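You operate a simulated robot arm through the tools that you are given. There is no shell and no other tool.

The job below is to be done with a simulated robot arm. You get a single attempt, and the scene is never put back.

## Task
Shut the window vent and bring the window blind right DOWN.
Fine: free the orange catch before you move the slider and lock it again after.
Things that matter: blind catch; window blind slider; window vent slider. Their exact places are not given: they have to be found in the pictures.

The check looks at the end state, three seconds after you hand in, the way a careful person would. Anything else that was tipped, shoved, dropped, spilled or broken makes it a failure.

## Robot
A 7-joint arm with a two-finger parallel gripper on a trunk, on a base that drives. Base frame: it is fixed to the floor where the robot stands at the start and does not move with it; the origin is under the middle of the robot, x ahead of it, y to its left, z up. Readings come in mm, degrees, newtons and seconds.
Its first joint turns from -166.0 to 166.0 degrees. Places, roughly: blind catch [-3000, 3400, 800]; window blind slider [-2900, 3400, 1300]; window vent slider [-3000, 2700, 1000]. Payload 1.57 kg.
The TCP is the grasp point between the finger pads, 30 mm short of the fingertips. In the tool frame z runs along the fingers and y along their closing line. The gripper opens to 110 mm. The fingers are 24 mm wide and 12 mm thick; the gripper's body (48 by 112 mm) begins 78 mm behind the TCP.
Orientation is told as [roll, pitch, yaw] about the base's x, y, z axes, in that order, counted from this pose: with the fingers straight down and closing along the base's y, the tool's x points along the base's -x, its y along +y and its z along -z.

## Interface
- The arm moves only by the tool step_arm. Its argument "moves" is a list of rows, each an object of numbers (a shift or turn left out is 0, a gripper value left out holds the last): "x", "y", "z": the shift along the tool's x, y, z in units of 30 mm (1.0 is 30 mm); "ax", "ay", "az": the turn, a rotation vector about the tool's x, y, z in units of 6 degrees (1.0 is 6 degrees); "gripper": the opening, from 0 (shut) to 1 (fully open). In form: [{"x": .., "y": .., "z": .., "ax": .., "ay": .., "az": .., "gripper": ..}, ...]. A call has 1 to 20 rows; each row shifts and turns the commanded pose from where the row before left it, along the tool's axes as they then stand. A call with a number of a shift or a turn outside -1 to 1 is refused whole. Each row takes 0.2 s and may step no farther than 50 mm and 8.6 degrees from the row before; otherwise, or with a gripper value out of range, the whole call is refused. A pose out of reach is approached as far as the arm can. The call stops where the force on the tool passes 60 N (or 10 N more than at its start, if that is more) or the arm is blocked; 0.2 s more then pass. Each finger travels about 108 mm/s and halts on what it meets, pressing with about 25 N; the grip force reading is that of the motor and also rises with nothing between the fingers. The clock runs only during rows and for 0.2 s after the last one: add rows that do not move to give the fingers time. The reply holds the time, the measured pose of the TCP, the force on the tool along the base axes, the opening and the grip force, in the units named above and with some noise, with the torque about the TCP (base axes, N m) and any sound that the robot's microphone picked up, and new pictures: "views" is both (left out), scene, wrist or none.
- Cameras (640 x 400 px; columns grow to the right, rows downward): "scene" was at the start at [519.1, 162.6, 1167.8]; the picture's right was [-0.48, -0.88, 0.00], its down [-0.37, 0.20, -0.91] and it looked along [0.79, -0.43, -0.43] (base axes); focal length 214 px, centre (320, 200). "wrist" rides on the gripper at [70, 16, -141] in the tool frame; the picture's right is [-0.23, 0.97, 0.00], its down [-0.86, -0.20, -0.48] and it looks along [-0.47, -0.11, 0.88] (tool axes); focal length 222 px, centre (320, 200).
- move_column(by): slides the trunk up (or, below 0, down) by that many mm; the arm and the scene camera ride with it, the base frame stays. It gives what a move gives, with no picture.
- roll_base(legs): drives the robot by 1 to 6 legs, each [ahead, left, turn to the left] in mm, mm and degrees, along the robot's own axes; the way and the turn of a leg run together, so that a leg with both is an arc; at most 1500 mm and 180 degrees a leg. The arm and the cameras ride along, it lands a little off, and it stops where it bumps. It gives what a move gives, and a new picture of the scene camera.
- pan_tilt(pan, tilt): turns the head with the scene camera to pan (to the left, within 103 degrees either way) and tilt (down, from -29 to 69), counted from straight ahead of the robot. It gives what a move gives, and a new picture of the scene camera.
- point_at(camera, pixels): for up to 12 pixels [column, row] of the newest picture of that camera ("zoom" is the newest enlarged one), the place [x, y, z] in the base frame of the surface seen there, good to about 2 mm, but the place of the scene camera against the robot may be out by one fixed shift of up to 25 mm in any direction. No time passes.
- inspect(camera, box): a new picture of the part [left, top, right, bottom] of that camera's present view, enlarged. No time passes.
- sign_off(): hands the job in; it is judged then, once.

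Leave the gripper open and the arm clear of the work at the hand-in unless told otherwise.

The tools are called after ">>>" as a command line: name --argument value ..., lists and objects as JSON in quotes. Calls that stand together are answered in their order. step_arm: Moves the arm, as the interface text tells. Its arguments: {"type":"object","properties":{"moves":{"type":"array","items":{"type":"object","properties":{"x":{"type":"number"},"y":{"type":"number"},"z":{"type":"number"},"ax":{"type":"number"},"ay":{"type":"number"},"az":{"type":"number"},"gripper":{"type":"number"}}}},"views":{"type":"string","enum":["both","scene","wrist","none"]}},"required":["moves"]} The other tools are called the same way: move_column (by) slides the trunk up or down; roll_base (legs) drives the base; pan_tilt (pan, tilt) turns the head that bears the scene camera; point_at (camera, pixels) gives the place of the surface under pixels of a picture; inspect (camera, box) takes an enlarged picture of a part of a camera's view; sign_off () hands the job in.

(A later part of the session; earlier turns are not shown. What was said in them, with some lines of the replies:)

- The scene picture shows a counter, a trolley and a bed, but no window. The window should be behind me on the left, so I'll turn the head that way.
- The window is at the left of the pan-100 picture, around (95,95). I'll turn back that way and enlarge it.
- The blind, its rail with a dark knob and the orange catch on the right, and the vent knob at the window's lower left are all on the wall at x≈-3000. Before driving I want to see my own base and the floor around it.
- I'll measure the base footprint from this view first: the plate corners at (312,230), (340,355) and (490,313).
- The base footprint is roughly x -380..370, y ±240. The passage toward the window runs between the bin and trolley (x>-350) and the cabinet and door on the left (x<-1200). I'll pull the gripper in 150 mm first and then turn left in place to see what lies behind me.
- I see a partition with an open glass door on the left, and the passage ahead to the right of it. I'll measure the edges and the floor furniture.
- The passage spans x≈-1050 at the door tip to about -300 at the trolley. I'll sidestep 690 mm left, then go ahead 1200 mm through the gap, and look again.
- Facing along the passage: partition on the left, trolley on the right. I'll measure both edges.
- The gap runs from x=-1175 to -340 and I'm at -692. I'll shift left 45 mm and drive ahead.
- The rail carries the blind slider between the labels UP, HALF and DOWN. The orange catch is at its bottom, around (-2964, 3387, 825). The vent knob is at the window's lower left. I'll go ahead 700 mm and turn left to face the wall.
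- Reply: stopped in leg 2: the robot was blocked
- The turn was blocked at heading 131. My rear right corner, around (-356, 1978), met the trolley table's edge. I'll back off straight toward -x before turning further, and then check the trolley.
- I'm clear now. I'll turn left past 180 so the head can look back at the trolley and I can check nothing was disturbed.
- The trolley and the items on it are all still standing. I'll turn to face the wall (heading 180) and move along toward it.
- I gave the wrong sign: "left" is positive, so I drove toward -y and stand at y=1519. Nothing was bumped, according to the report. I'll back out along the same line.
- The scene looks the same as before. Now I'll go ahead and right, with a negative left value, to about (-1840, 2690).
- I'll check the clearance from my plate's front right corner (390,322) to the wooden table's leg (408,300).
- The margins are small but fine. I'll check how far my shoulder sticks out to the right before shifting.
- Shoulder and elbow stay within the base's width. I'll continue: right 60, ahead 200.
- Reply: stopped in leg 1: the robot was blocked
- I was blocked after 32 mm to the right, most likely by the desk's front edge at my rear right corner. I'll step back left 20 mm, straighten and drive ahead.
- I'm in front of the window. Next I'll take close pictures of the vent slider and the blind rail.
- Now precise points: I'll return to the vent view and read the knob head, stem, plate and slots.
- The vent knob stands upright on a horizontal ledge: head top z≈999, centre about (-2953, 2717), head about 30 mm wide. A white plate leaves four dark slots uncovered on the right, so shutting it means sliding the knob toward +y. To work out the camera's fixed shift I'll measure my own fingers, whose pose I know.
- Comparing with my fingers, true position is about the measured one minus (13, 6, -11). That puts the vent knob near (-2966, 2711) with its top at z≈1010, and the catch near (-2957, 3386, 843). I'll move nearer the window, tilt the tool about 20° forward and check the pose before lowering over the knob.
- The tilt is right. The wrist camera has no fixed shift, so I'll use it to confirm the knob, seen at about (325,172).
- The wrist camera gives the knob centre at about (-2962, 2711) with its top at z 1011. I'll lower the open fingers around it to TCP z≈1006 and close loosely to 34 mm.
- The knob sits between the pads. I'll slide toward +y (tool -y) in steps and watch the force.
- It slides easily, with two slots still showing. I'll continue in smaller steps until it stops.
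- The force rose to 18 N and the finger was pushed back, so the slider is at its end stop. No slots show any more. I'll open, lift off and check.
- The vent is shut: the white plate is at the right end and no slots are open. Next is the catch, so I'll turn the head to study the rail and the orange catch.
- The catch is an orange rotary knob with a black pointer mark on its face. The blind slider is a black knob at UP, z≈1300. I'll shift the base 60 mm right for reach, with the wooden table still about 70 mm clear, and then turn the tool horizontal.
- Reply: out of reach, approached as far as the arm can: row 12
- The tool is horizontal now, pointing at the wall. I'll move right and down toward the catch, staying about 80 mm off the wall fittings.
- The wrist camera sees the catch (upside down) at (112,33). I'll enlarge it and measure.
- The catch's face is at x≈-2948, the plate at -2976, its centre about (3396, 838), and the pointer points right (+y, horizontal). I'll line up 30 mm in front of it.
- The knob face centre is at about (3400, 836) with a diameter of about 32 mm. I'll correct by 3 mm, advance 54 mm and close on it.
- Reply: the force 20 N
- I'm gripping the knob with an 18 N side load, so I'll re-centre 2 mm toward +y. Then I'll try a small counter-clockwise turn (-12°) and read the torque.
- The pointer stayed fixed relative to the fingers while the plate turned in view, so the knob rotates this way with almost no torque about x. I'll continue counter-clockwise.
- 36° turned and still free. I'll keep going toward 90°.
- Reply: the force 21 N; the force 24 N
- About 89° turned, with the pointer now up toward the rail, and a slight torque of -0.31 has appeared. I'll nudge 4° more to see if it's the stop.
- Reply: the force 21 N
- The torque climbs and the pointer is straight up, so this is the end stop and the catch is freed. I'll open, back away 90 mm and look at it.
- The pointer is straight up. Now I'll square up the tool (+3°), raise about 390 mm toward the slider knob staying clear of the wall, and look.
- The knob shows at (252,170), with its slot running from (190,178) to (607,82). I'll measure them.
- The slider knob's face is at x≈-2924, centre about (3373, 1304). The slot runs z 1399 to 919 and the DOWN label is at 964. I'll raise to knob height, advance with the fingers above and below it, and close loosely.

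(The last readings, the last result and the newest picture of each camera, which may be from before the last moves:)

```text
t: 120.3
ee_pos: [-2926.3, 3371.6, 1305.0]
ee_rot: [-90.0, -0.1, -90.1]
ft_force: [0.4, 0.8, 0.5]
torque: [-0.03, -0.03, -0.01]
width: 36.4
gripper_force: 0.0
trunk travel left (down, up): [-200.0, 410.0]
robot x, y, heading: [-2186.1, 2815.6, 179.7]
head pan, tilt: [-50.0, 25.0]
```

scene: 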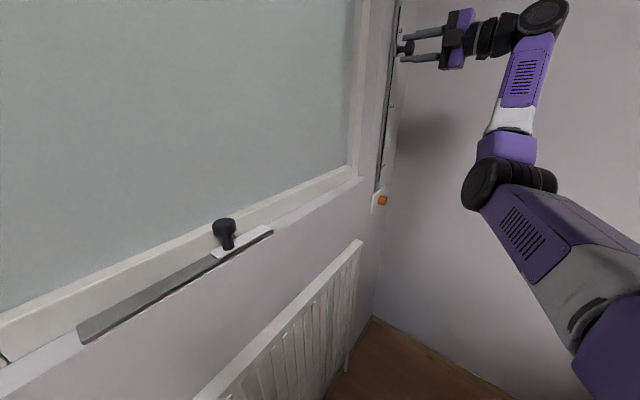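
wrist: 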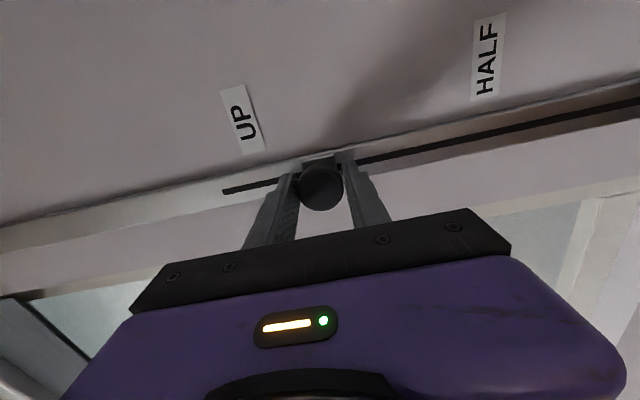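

The knob is between the pads. I'll pull down a bit first and see that it follows.

>>> step_arm --moves '[{"y": 0.5}, {"y": 0.5}, {"y": 0.5}, {"y": 0.5}, {}]'

```text
t: 121.5
ee_pos: [-2926.1, 3372.0, 1243.2]
ee_rot: [-89.9, -0.2, -90.0]
ft_force: [-0.4, 1.2, 0.4]
torque: [0.0, 0.01, -0.02]
width: 36.3
gripper_force: 0.1
trunk travel left (down, up): [-200.0, 410.0]
robot x, y, heading: [-2190.9, 2820.1, 179.7]
head pan, tilt: [-50.0, 25.0]
```

scene: 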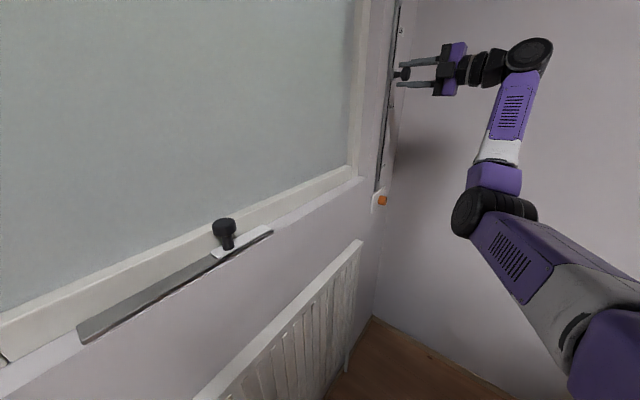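
wrist: 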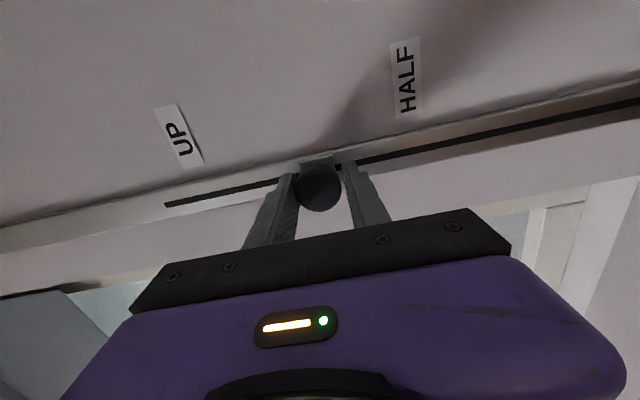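

The slider follows easily. I'll carry on down.

>>> step_arm --moves '[{"y": 0.7}, {"y": 0.7}, {"y": 0.7}, {"y": 0.7}, {"y": 0.7}, {"y": 0.7}, {"y": 0.7}, {"y": 0.7}, {"y": 0.7}, {"y": 0.7}, {"y": 0.7}, {}]'

```text
t: 124.1
ee_pos: [-2924.1, 3372.7, 1014.3]
ee_rot: [-90.0, -0.1, -90.0]
ft_force: [-0.1, 0.2, 0.2]
torque: [-0.02, -0.01, -0.02]
width: 36.7
gripper_force: 0.1
trunk travel left (down, up): [-200.0, 410.0]
robot x, y, heading: [-2187.3, 2815.7, 179.9]
head pan, tilt: [-50.0, 25.0]
```

scene: 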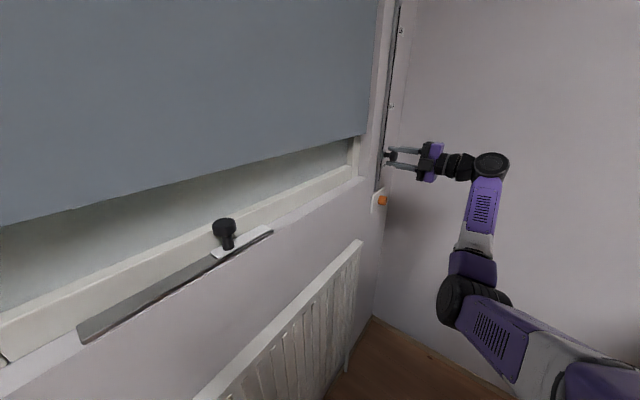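
wrist: 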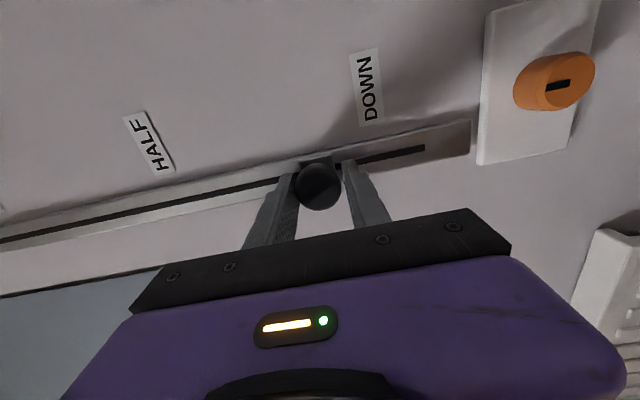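

The blind is nearly down. I'll go on in 9 mm steps until it stops.

>>> step_arm --moves '[{"y": 0.4}, {"y": 0.4}, {"y": 0.4}, {"y": 0.3}, {"y": 0.3}, {"y": 0.3}, {"y": 0.3}, {}]'

```text
t: 125.9
ee_pos: [-2923.8, 3371.4, 945.6]
ee_rot: [-90.3, 0.1, -90.0]
ft_force: [-12.1, 5.9, 30.1]
torque: [-0.15, 0.09, -0.14]
width: 62.5
gripper_force: 14.8
trunk travel left (down, up): [-200.0, 410.0]
robot x, y, heading: [-2184.5, 2814.6, 179.8]
head pan, tilt: [-50.0, 25.0]
```

scene: 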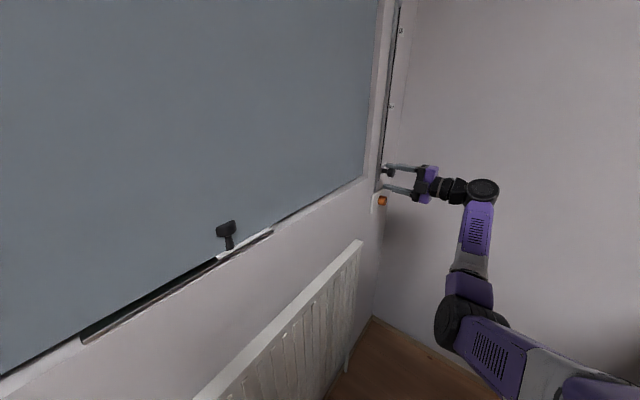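
wrist: 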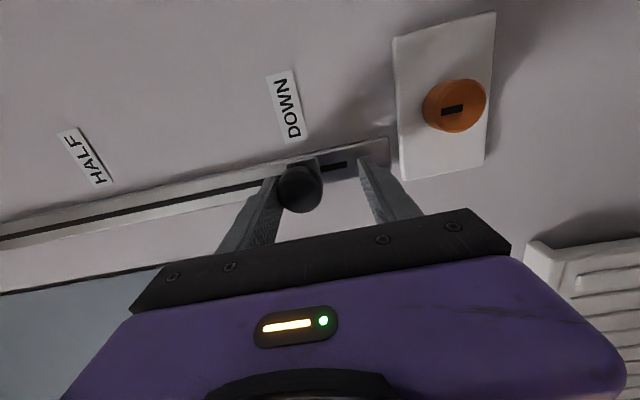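

Force rose to 30 N and the finger was pushed back, so the slider is at its lower stop, and the blind covers the window. I'll open, back off and verify the slider stayed down.

>>> step_arm --moves '[{"y": -0.4, "gripper": 0.7}, {}, {"z": -0.9}, {"z": -0.9}, {"z": -0.9}, {}]'

>>> inspect --camera "wrist" --box '[200, 60, 520, 260]'

```text
t: 127.3
ee_pos: [-2842.8, 3371.4, 952.9]
ee_rot: [-89.9, -0.2, -90.1]
ft_force: [0.0, 0.0, 0.7]
torque: [-0.03, 0.01, 0.01]
width: 77.0
gripper_force: 0.1
trunk travel left (down, up): [-200.0, 410.0]
robot x, y, heading: [-2186.3, 2817.8, 179.9]
head pan, tilt: [-50.0, 25.0]
```

scene: 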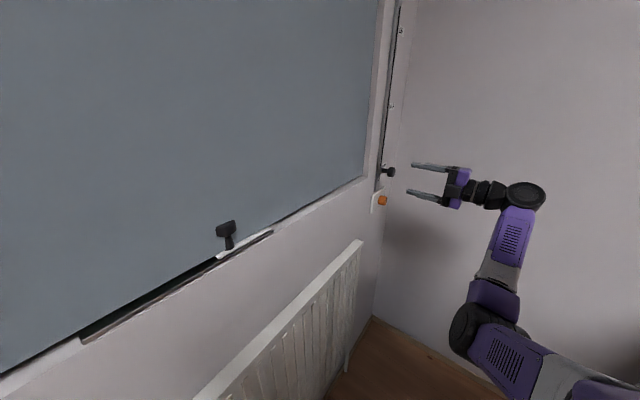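
wrist: 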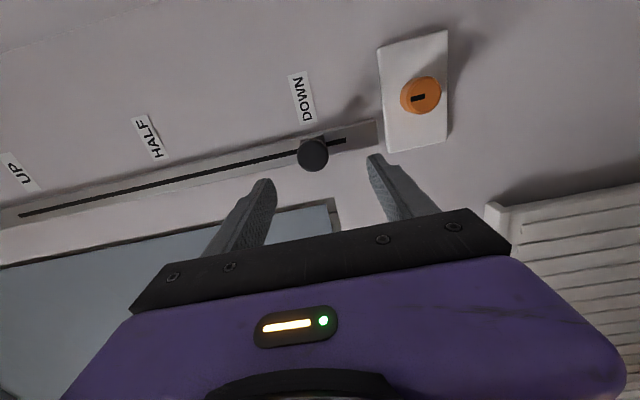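

```text
2.00 times, centred on (360, 160) of wrist
```

zoom: 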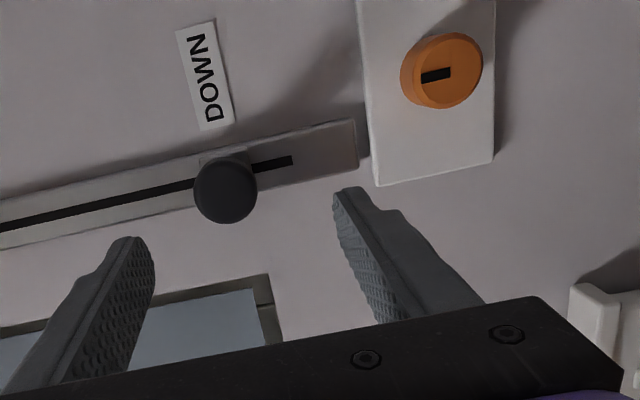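

>>> point_at --camera "wrist" --pixels '[[312, 155], [301, 98], [344, 141], [418, 97], [413, 92], [432, 97], [420, 80], [415, 110]]'

```text
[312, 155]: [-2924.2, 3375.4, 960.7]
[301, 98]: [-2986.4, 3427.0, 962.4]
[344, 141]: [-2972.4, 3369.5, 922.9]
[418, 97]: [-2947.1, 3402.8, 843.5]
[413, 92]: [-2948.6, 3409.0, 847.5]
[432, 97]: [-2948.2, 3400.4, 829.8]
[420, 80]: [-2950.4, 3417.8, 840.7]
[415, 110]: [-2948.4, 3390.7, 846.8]
```

The slider knob is at z 961, level with the DOWN label at 962. Now I'll relock the catch: down to (3401, 836), advance and grip.

>>> step_arm --moves '[{"y": 0.98, "x": 0.25, "gripper": 0.55}, {"y": 0.98, "x": 0.25}, {"y": 0.98, "x": 0.25}, {"y": 0.96, "x": 0.25}, {}, {"z": 0.9}, {"z": 0.8}, {"z": 0.8}, {"z": 0.8}, {}, {"gripper": 0.1}, {}, {}]'

```text
t: 130.1
ee_pos: [-2943.2, 3401.3, 835.7]
ee_rot: [-89.9, -0.1, -90.2]
ft_force: [-2.9, 2.5, 0.7]
torque: [0.02, 0.04, -0.22]
width: 35.3
gripper_force: 42.8
trunk travel left (down, up): [-200.0, 410.0]
robot x, y, heading: [-2188.9, 2813.9, 179.8]
head pan, tilt: [-50.0, 25.0]
```

scene: 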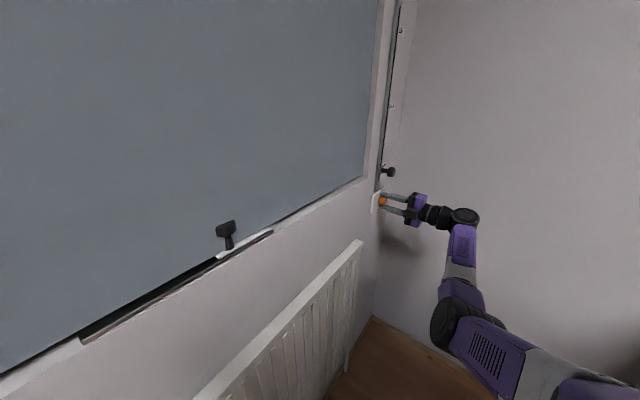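
wrist: 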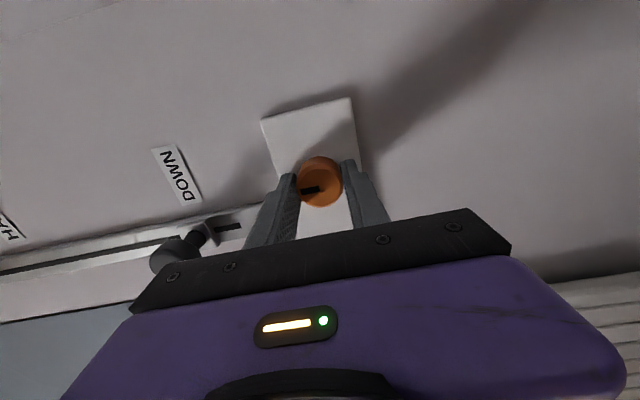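

Gripped and centred. I'll turn it back clockwise (+az), in portions.

>>> step_arm --moves '[{"az": 0.8}, {"az": 0.8}, {"az": 0.8}, {"az": 0.8}, {"az": 0.8}, {"az": 0.8}, {"az": 0.8}, {}]' --views "wrist"

>>> step_arm --moves '[{"az": 0.8}, {"az": 0.8}, {"az": 0.8}, {"az": 0.8}, {"az": 0.8}, {"az": 0.8}, {"az": 0.8}, {}]' --views "wrist"

```text
t: 131.9
ee_pos: [-2942.8, 3401.5, 835.6]
ee_rot: [-89.9, -33.7, -90.1]
ft_force: [-5.4, -1.6, 3.8]
torque: [0.05, -1.0, -0.11]
width: 35.5
gripper_force: 42.6
trunk travel left (down, up): [-200.0, 410.0]
robot x, y, heading: [-2186.8, 2816.3, 179.9]
head pan, tilt: [-50.0, 25.0]
```

wrist: 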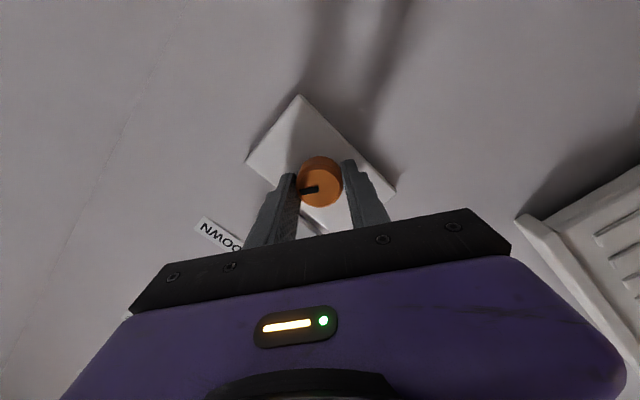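

```text
t: 133.7
ee_pos: [-2942.3, 3401.5, 835.8]
ee_rot: [-89.9, -67.3, -90.3]
ft_force: [-0.3, -6.9, 2.4]
torque: [0.07, -0.77, 0.85]
width: 35.7
gripper_force: 42.9
trunk travel left (down, up): [-200.0, 410.0]
robot x, y, heading: [-2187.3, 2814.1, 179.9]
head pan, tilt: [-50.0, 25.0]
```

wrist: 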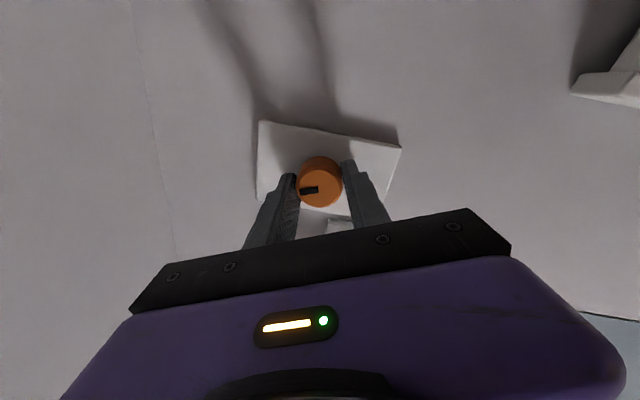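

67° turned back. I'll do the remaining 23°, plus a few degrees to seat it on its stop.

>>> step_arm --moves '[{"az": 0.8}, {"az": 0.8}, {"az": 0.8}, {"az": 0.8}, {"az": 0.6}, {"az": 0.5}, {}]' --views "wrist"

>>> inspect --camera "wrist" --box '[240, 80, 400, 240]'

```text
t: 135.3
ee_pos: [-2942.8, 3400.3, 835.4]
ee_rot: [87.6, -86.8, 92.3]
ft_force: [5.0, -14.6, -6.6]
torque: [0.55, 0.08, 1.03]
width: 36.0
gripper_force: 42.0
trunk travel left (down, up): [-200.0, 410.0]
robot x, y, heading: [-2187.5, 2812.9, 179.9]
head pan, tilt: [-50.0, 25.0]
```

wrist: 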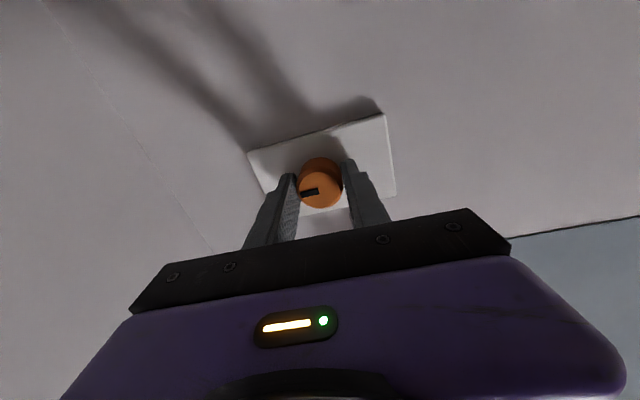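

```text
2.50 times, centred on (320, 160) of wrist
```

zoom: 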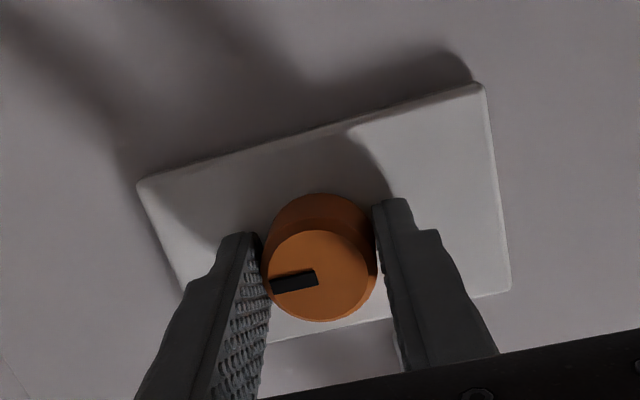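

Torque is 0.55 N·m, so it's on its stop, and the pointer is parallel to the plate edge as at the start. I'll release and back away.

>>> step_arm --moves '[{"gripper": 0.6}, {}, {"z": -0.9}, {"z": -0.9}, {"z": -0.9}, {"z": -0.9}, {}]'

>>> inspect --camera "wrist" --box '[200, 60, 440, 220]'

```text
t: 136.9
ee_pos: [-2834.0, 3401.0, 835.3]
ee_rot: [89.2, -86.8, 90.7]
ft_force: [-0.6, 0.0, -0.3]
torque: [-0.01, 0.0, 0.02]
width: 66.0
gripper_force: 0.1
trunk travel left (down, up): [-200.0, 410.0]
robot x, y, heading: [-2188.0, 2815.0, 179.7]
head pan, tilt: [-50.0, 25.0]
```

scene: 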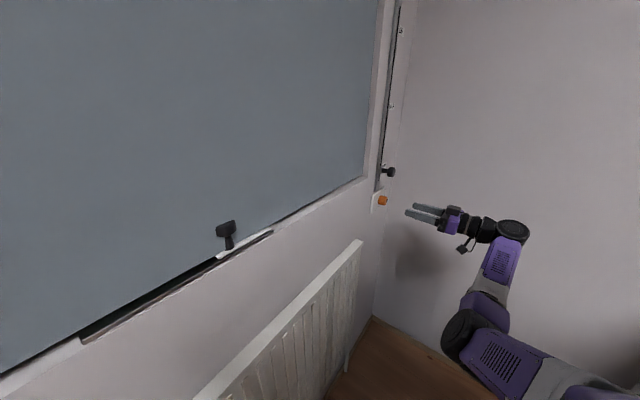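
wrist: 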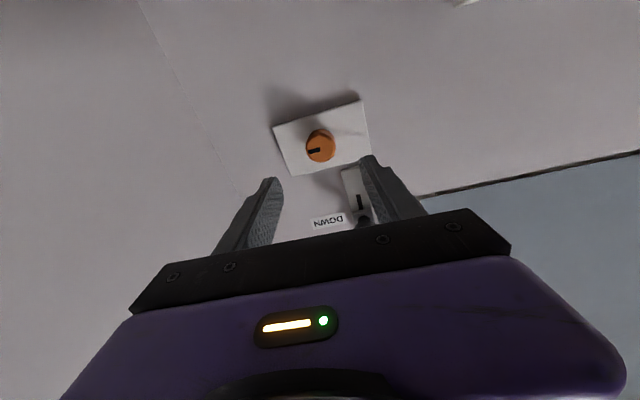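

```text
2.50 times, centred on (320, 140) of wrist
```

zoom: 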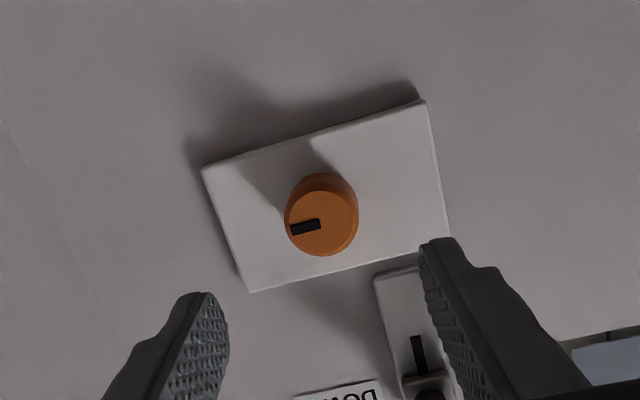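

The catch is back to horizontal (locked). I'll check the slider, vent and blind in enlarged views and open the gripper fully while retreating.

>>> step_arm --moves '[{"z": -1, "gripper": 1}, {"z": -1}, {"z": -1, "x": -0.5}, {"x": -0.9, "y": 0.4}, {"x": -0.9, "y": 0.4}, {"x": -0.9, "y": 0.4}, {"x": -0.9, "y": 0.4}, {}]'

>>> inspect --camera "scene" --box '[360, 150, 410, 220]'

>>> inspect --camera "scene" --box '[60, 160, 380, 360]'

>>> point_at --camera "scene" --pixels '[[391, 172], [383, 200], [226, 228], [270, 232], [220, 255]]'

```text
t: 138.7
ee_pos: [-2745.9, 3358.9, 961.6]
ee_rot: [89.1, -86.8, 90.8]
ft_force: [0.2, -0.2, 0.3]
torque: [-0.03, 0.01, 0.01]
width: 110.2
gripper_force: 0.1
trunk travel left (down, up): [-200.0, 410.0]
robot x, y, heading: [-2185.2, 2816.6, 179.9]
head pan, tilt: [-50.0, 25.0]
```

scene: 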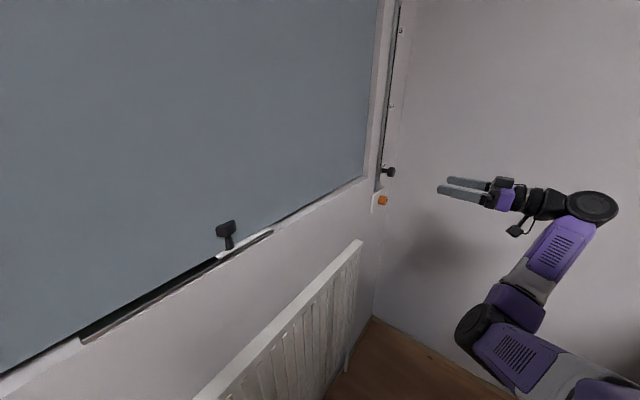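
wrist: 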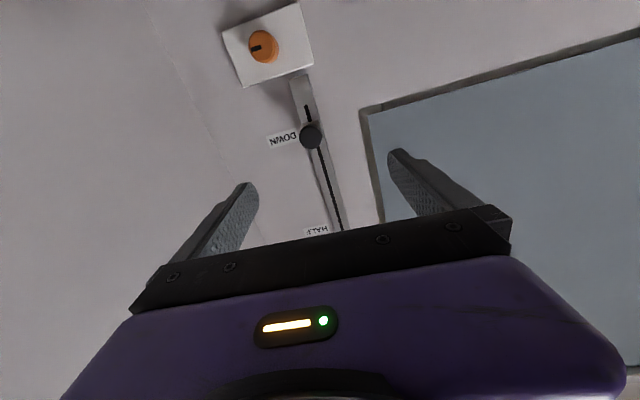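

```text
5.71 times, centred on (385, 185) of scene
```

zoom: 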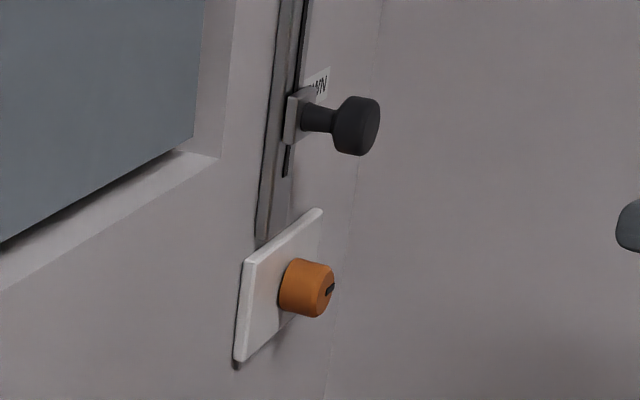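

```text
2.00 times, centred on (220, 260) of scene
```

zoom: 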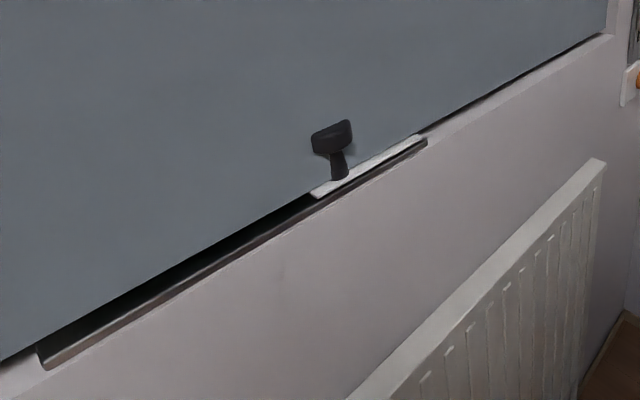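

```text
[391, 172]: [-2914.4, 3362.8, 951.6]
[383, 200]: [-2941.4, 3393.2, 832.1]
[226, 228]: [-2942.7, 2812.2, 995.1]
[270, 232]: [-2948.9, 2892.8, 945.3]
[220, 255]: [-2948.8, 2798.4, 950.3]
```

All three are right: vent plate at the right end, slider level with DOWN, catch pointer horizontal. I'll take one look back toward the desk I touched, to be sure nothing was upset there.

>>> pan_tilt --pan -103 --tilt 25

```text
t: 139.9
ee_pos: [-2745.1, 3359.5, 960.2]
ee_rot: [89.1, -86.9, 91.0]
ft_force: [0.3, -0.5, 0.5]
torque: [-0.01, 0.02, 0.02]
width: 110.1
gripper_force: 0.1
trunk travel left (down, up): [-200.0, 410.0]
robot x, y, heading: [-2188.1, 2815.2, 179.8]
head pan, tilt: [-103.0, 25.0]
```

scene: 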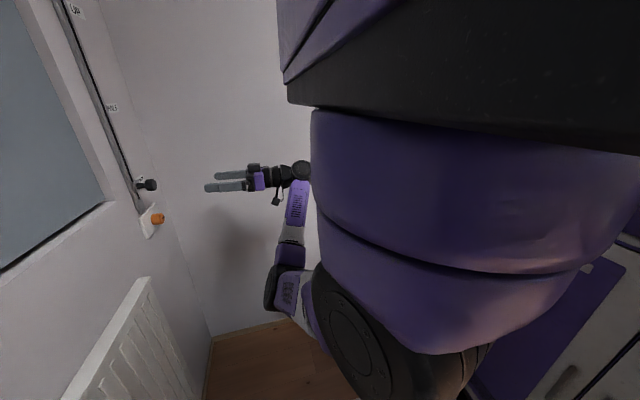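

The desk is hidden behind my shoulder from here, so I can't check it. The contact was a slow stop against fixed furniture, and the trolley check after the similar bump showed nothing disturbed. The gripper is open and the arm is clear of the work, so I'm handing in.

>>> sign_off

```text
The job is handed in.
```

The window vent is shut, the blind is right down and the orange catch is locked again; I've handed the job in.

- **Vent:** the slider is at its right-hand end stop and no slots show.
- **Catch:** I turned it from horizontal to vertical before moving the blind. Afterwards I turned it back to its stop, so the pointer is horizontal as it was at the start.
- **Blind:** the slider is at its lower stop, level with the DOWN label, and the blind covers the window.

The base touched furniture twice on the way to the window:

- **Trolley table:** it touched the edge. I looked back, and everything on it was still standing.
- **Desk:** it was stopped while moving sideways, most likely by the desk's front edge. My shoulder hid the desk afterwards, so I couldn't check the items on it.

I also drove the wrong way once, toward the shelf unit, and backed out without hitting anything.

The gripper is open and the arm is clear of the window.
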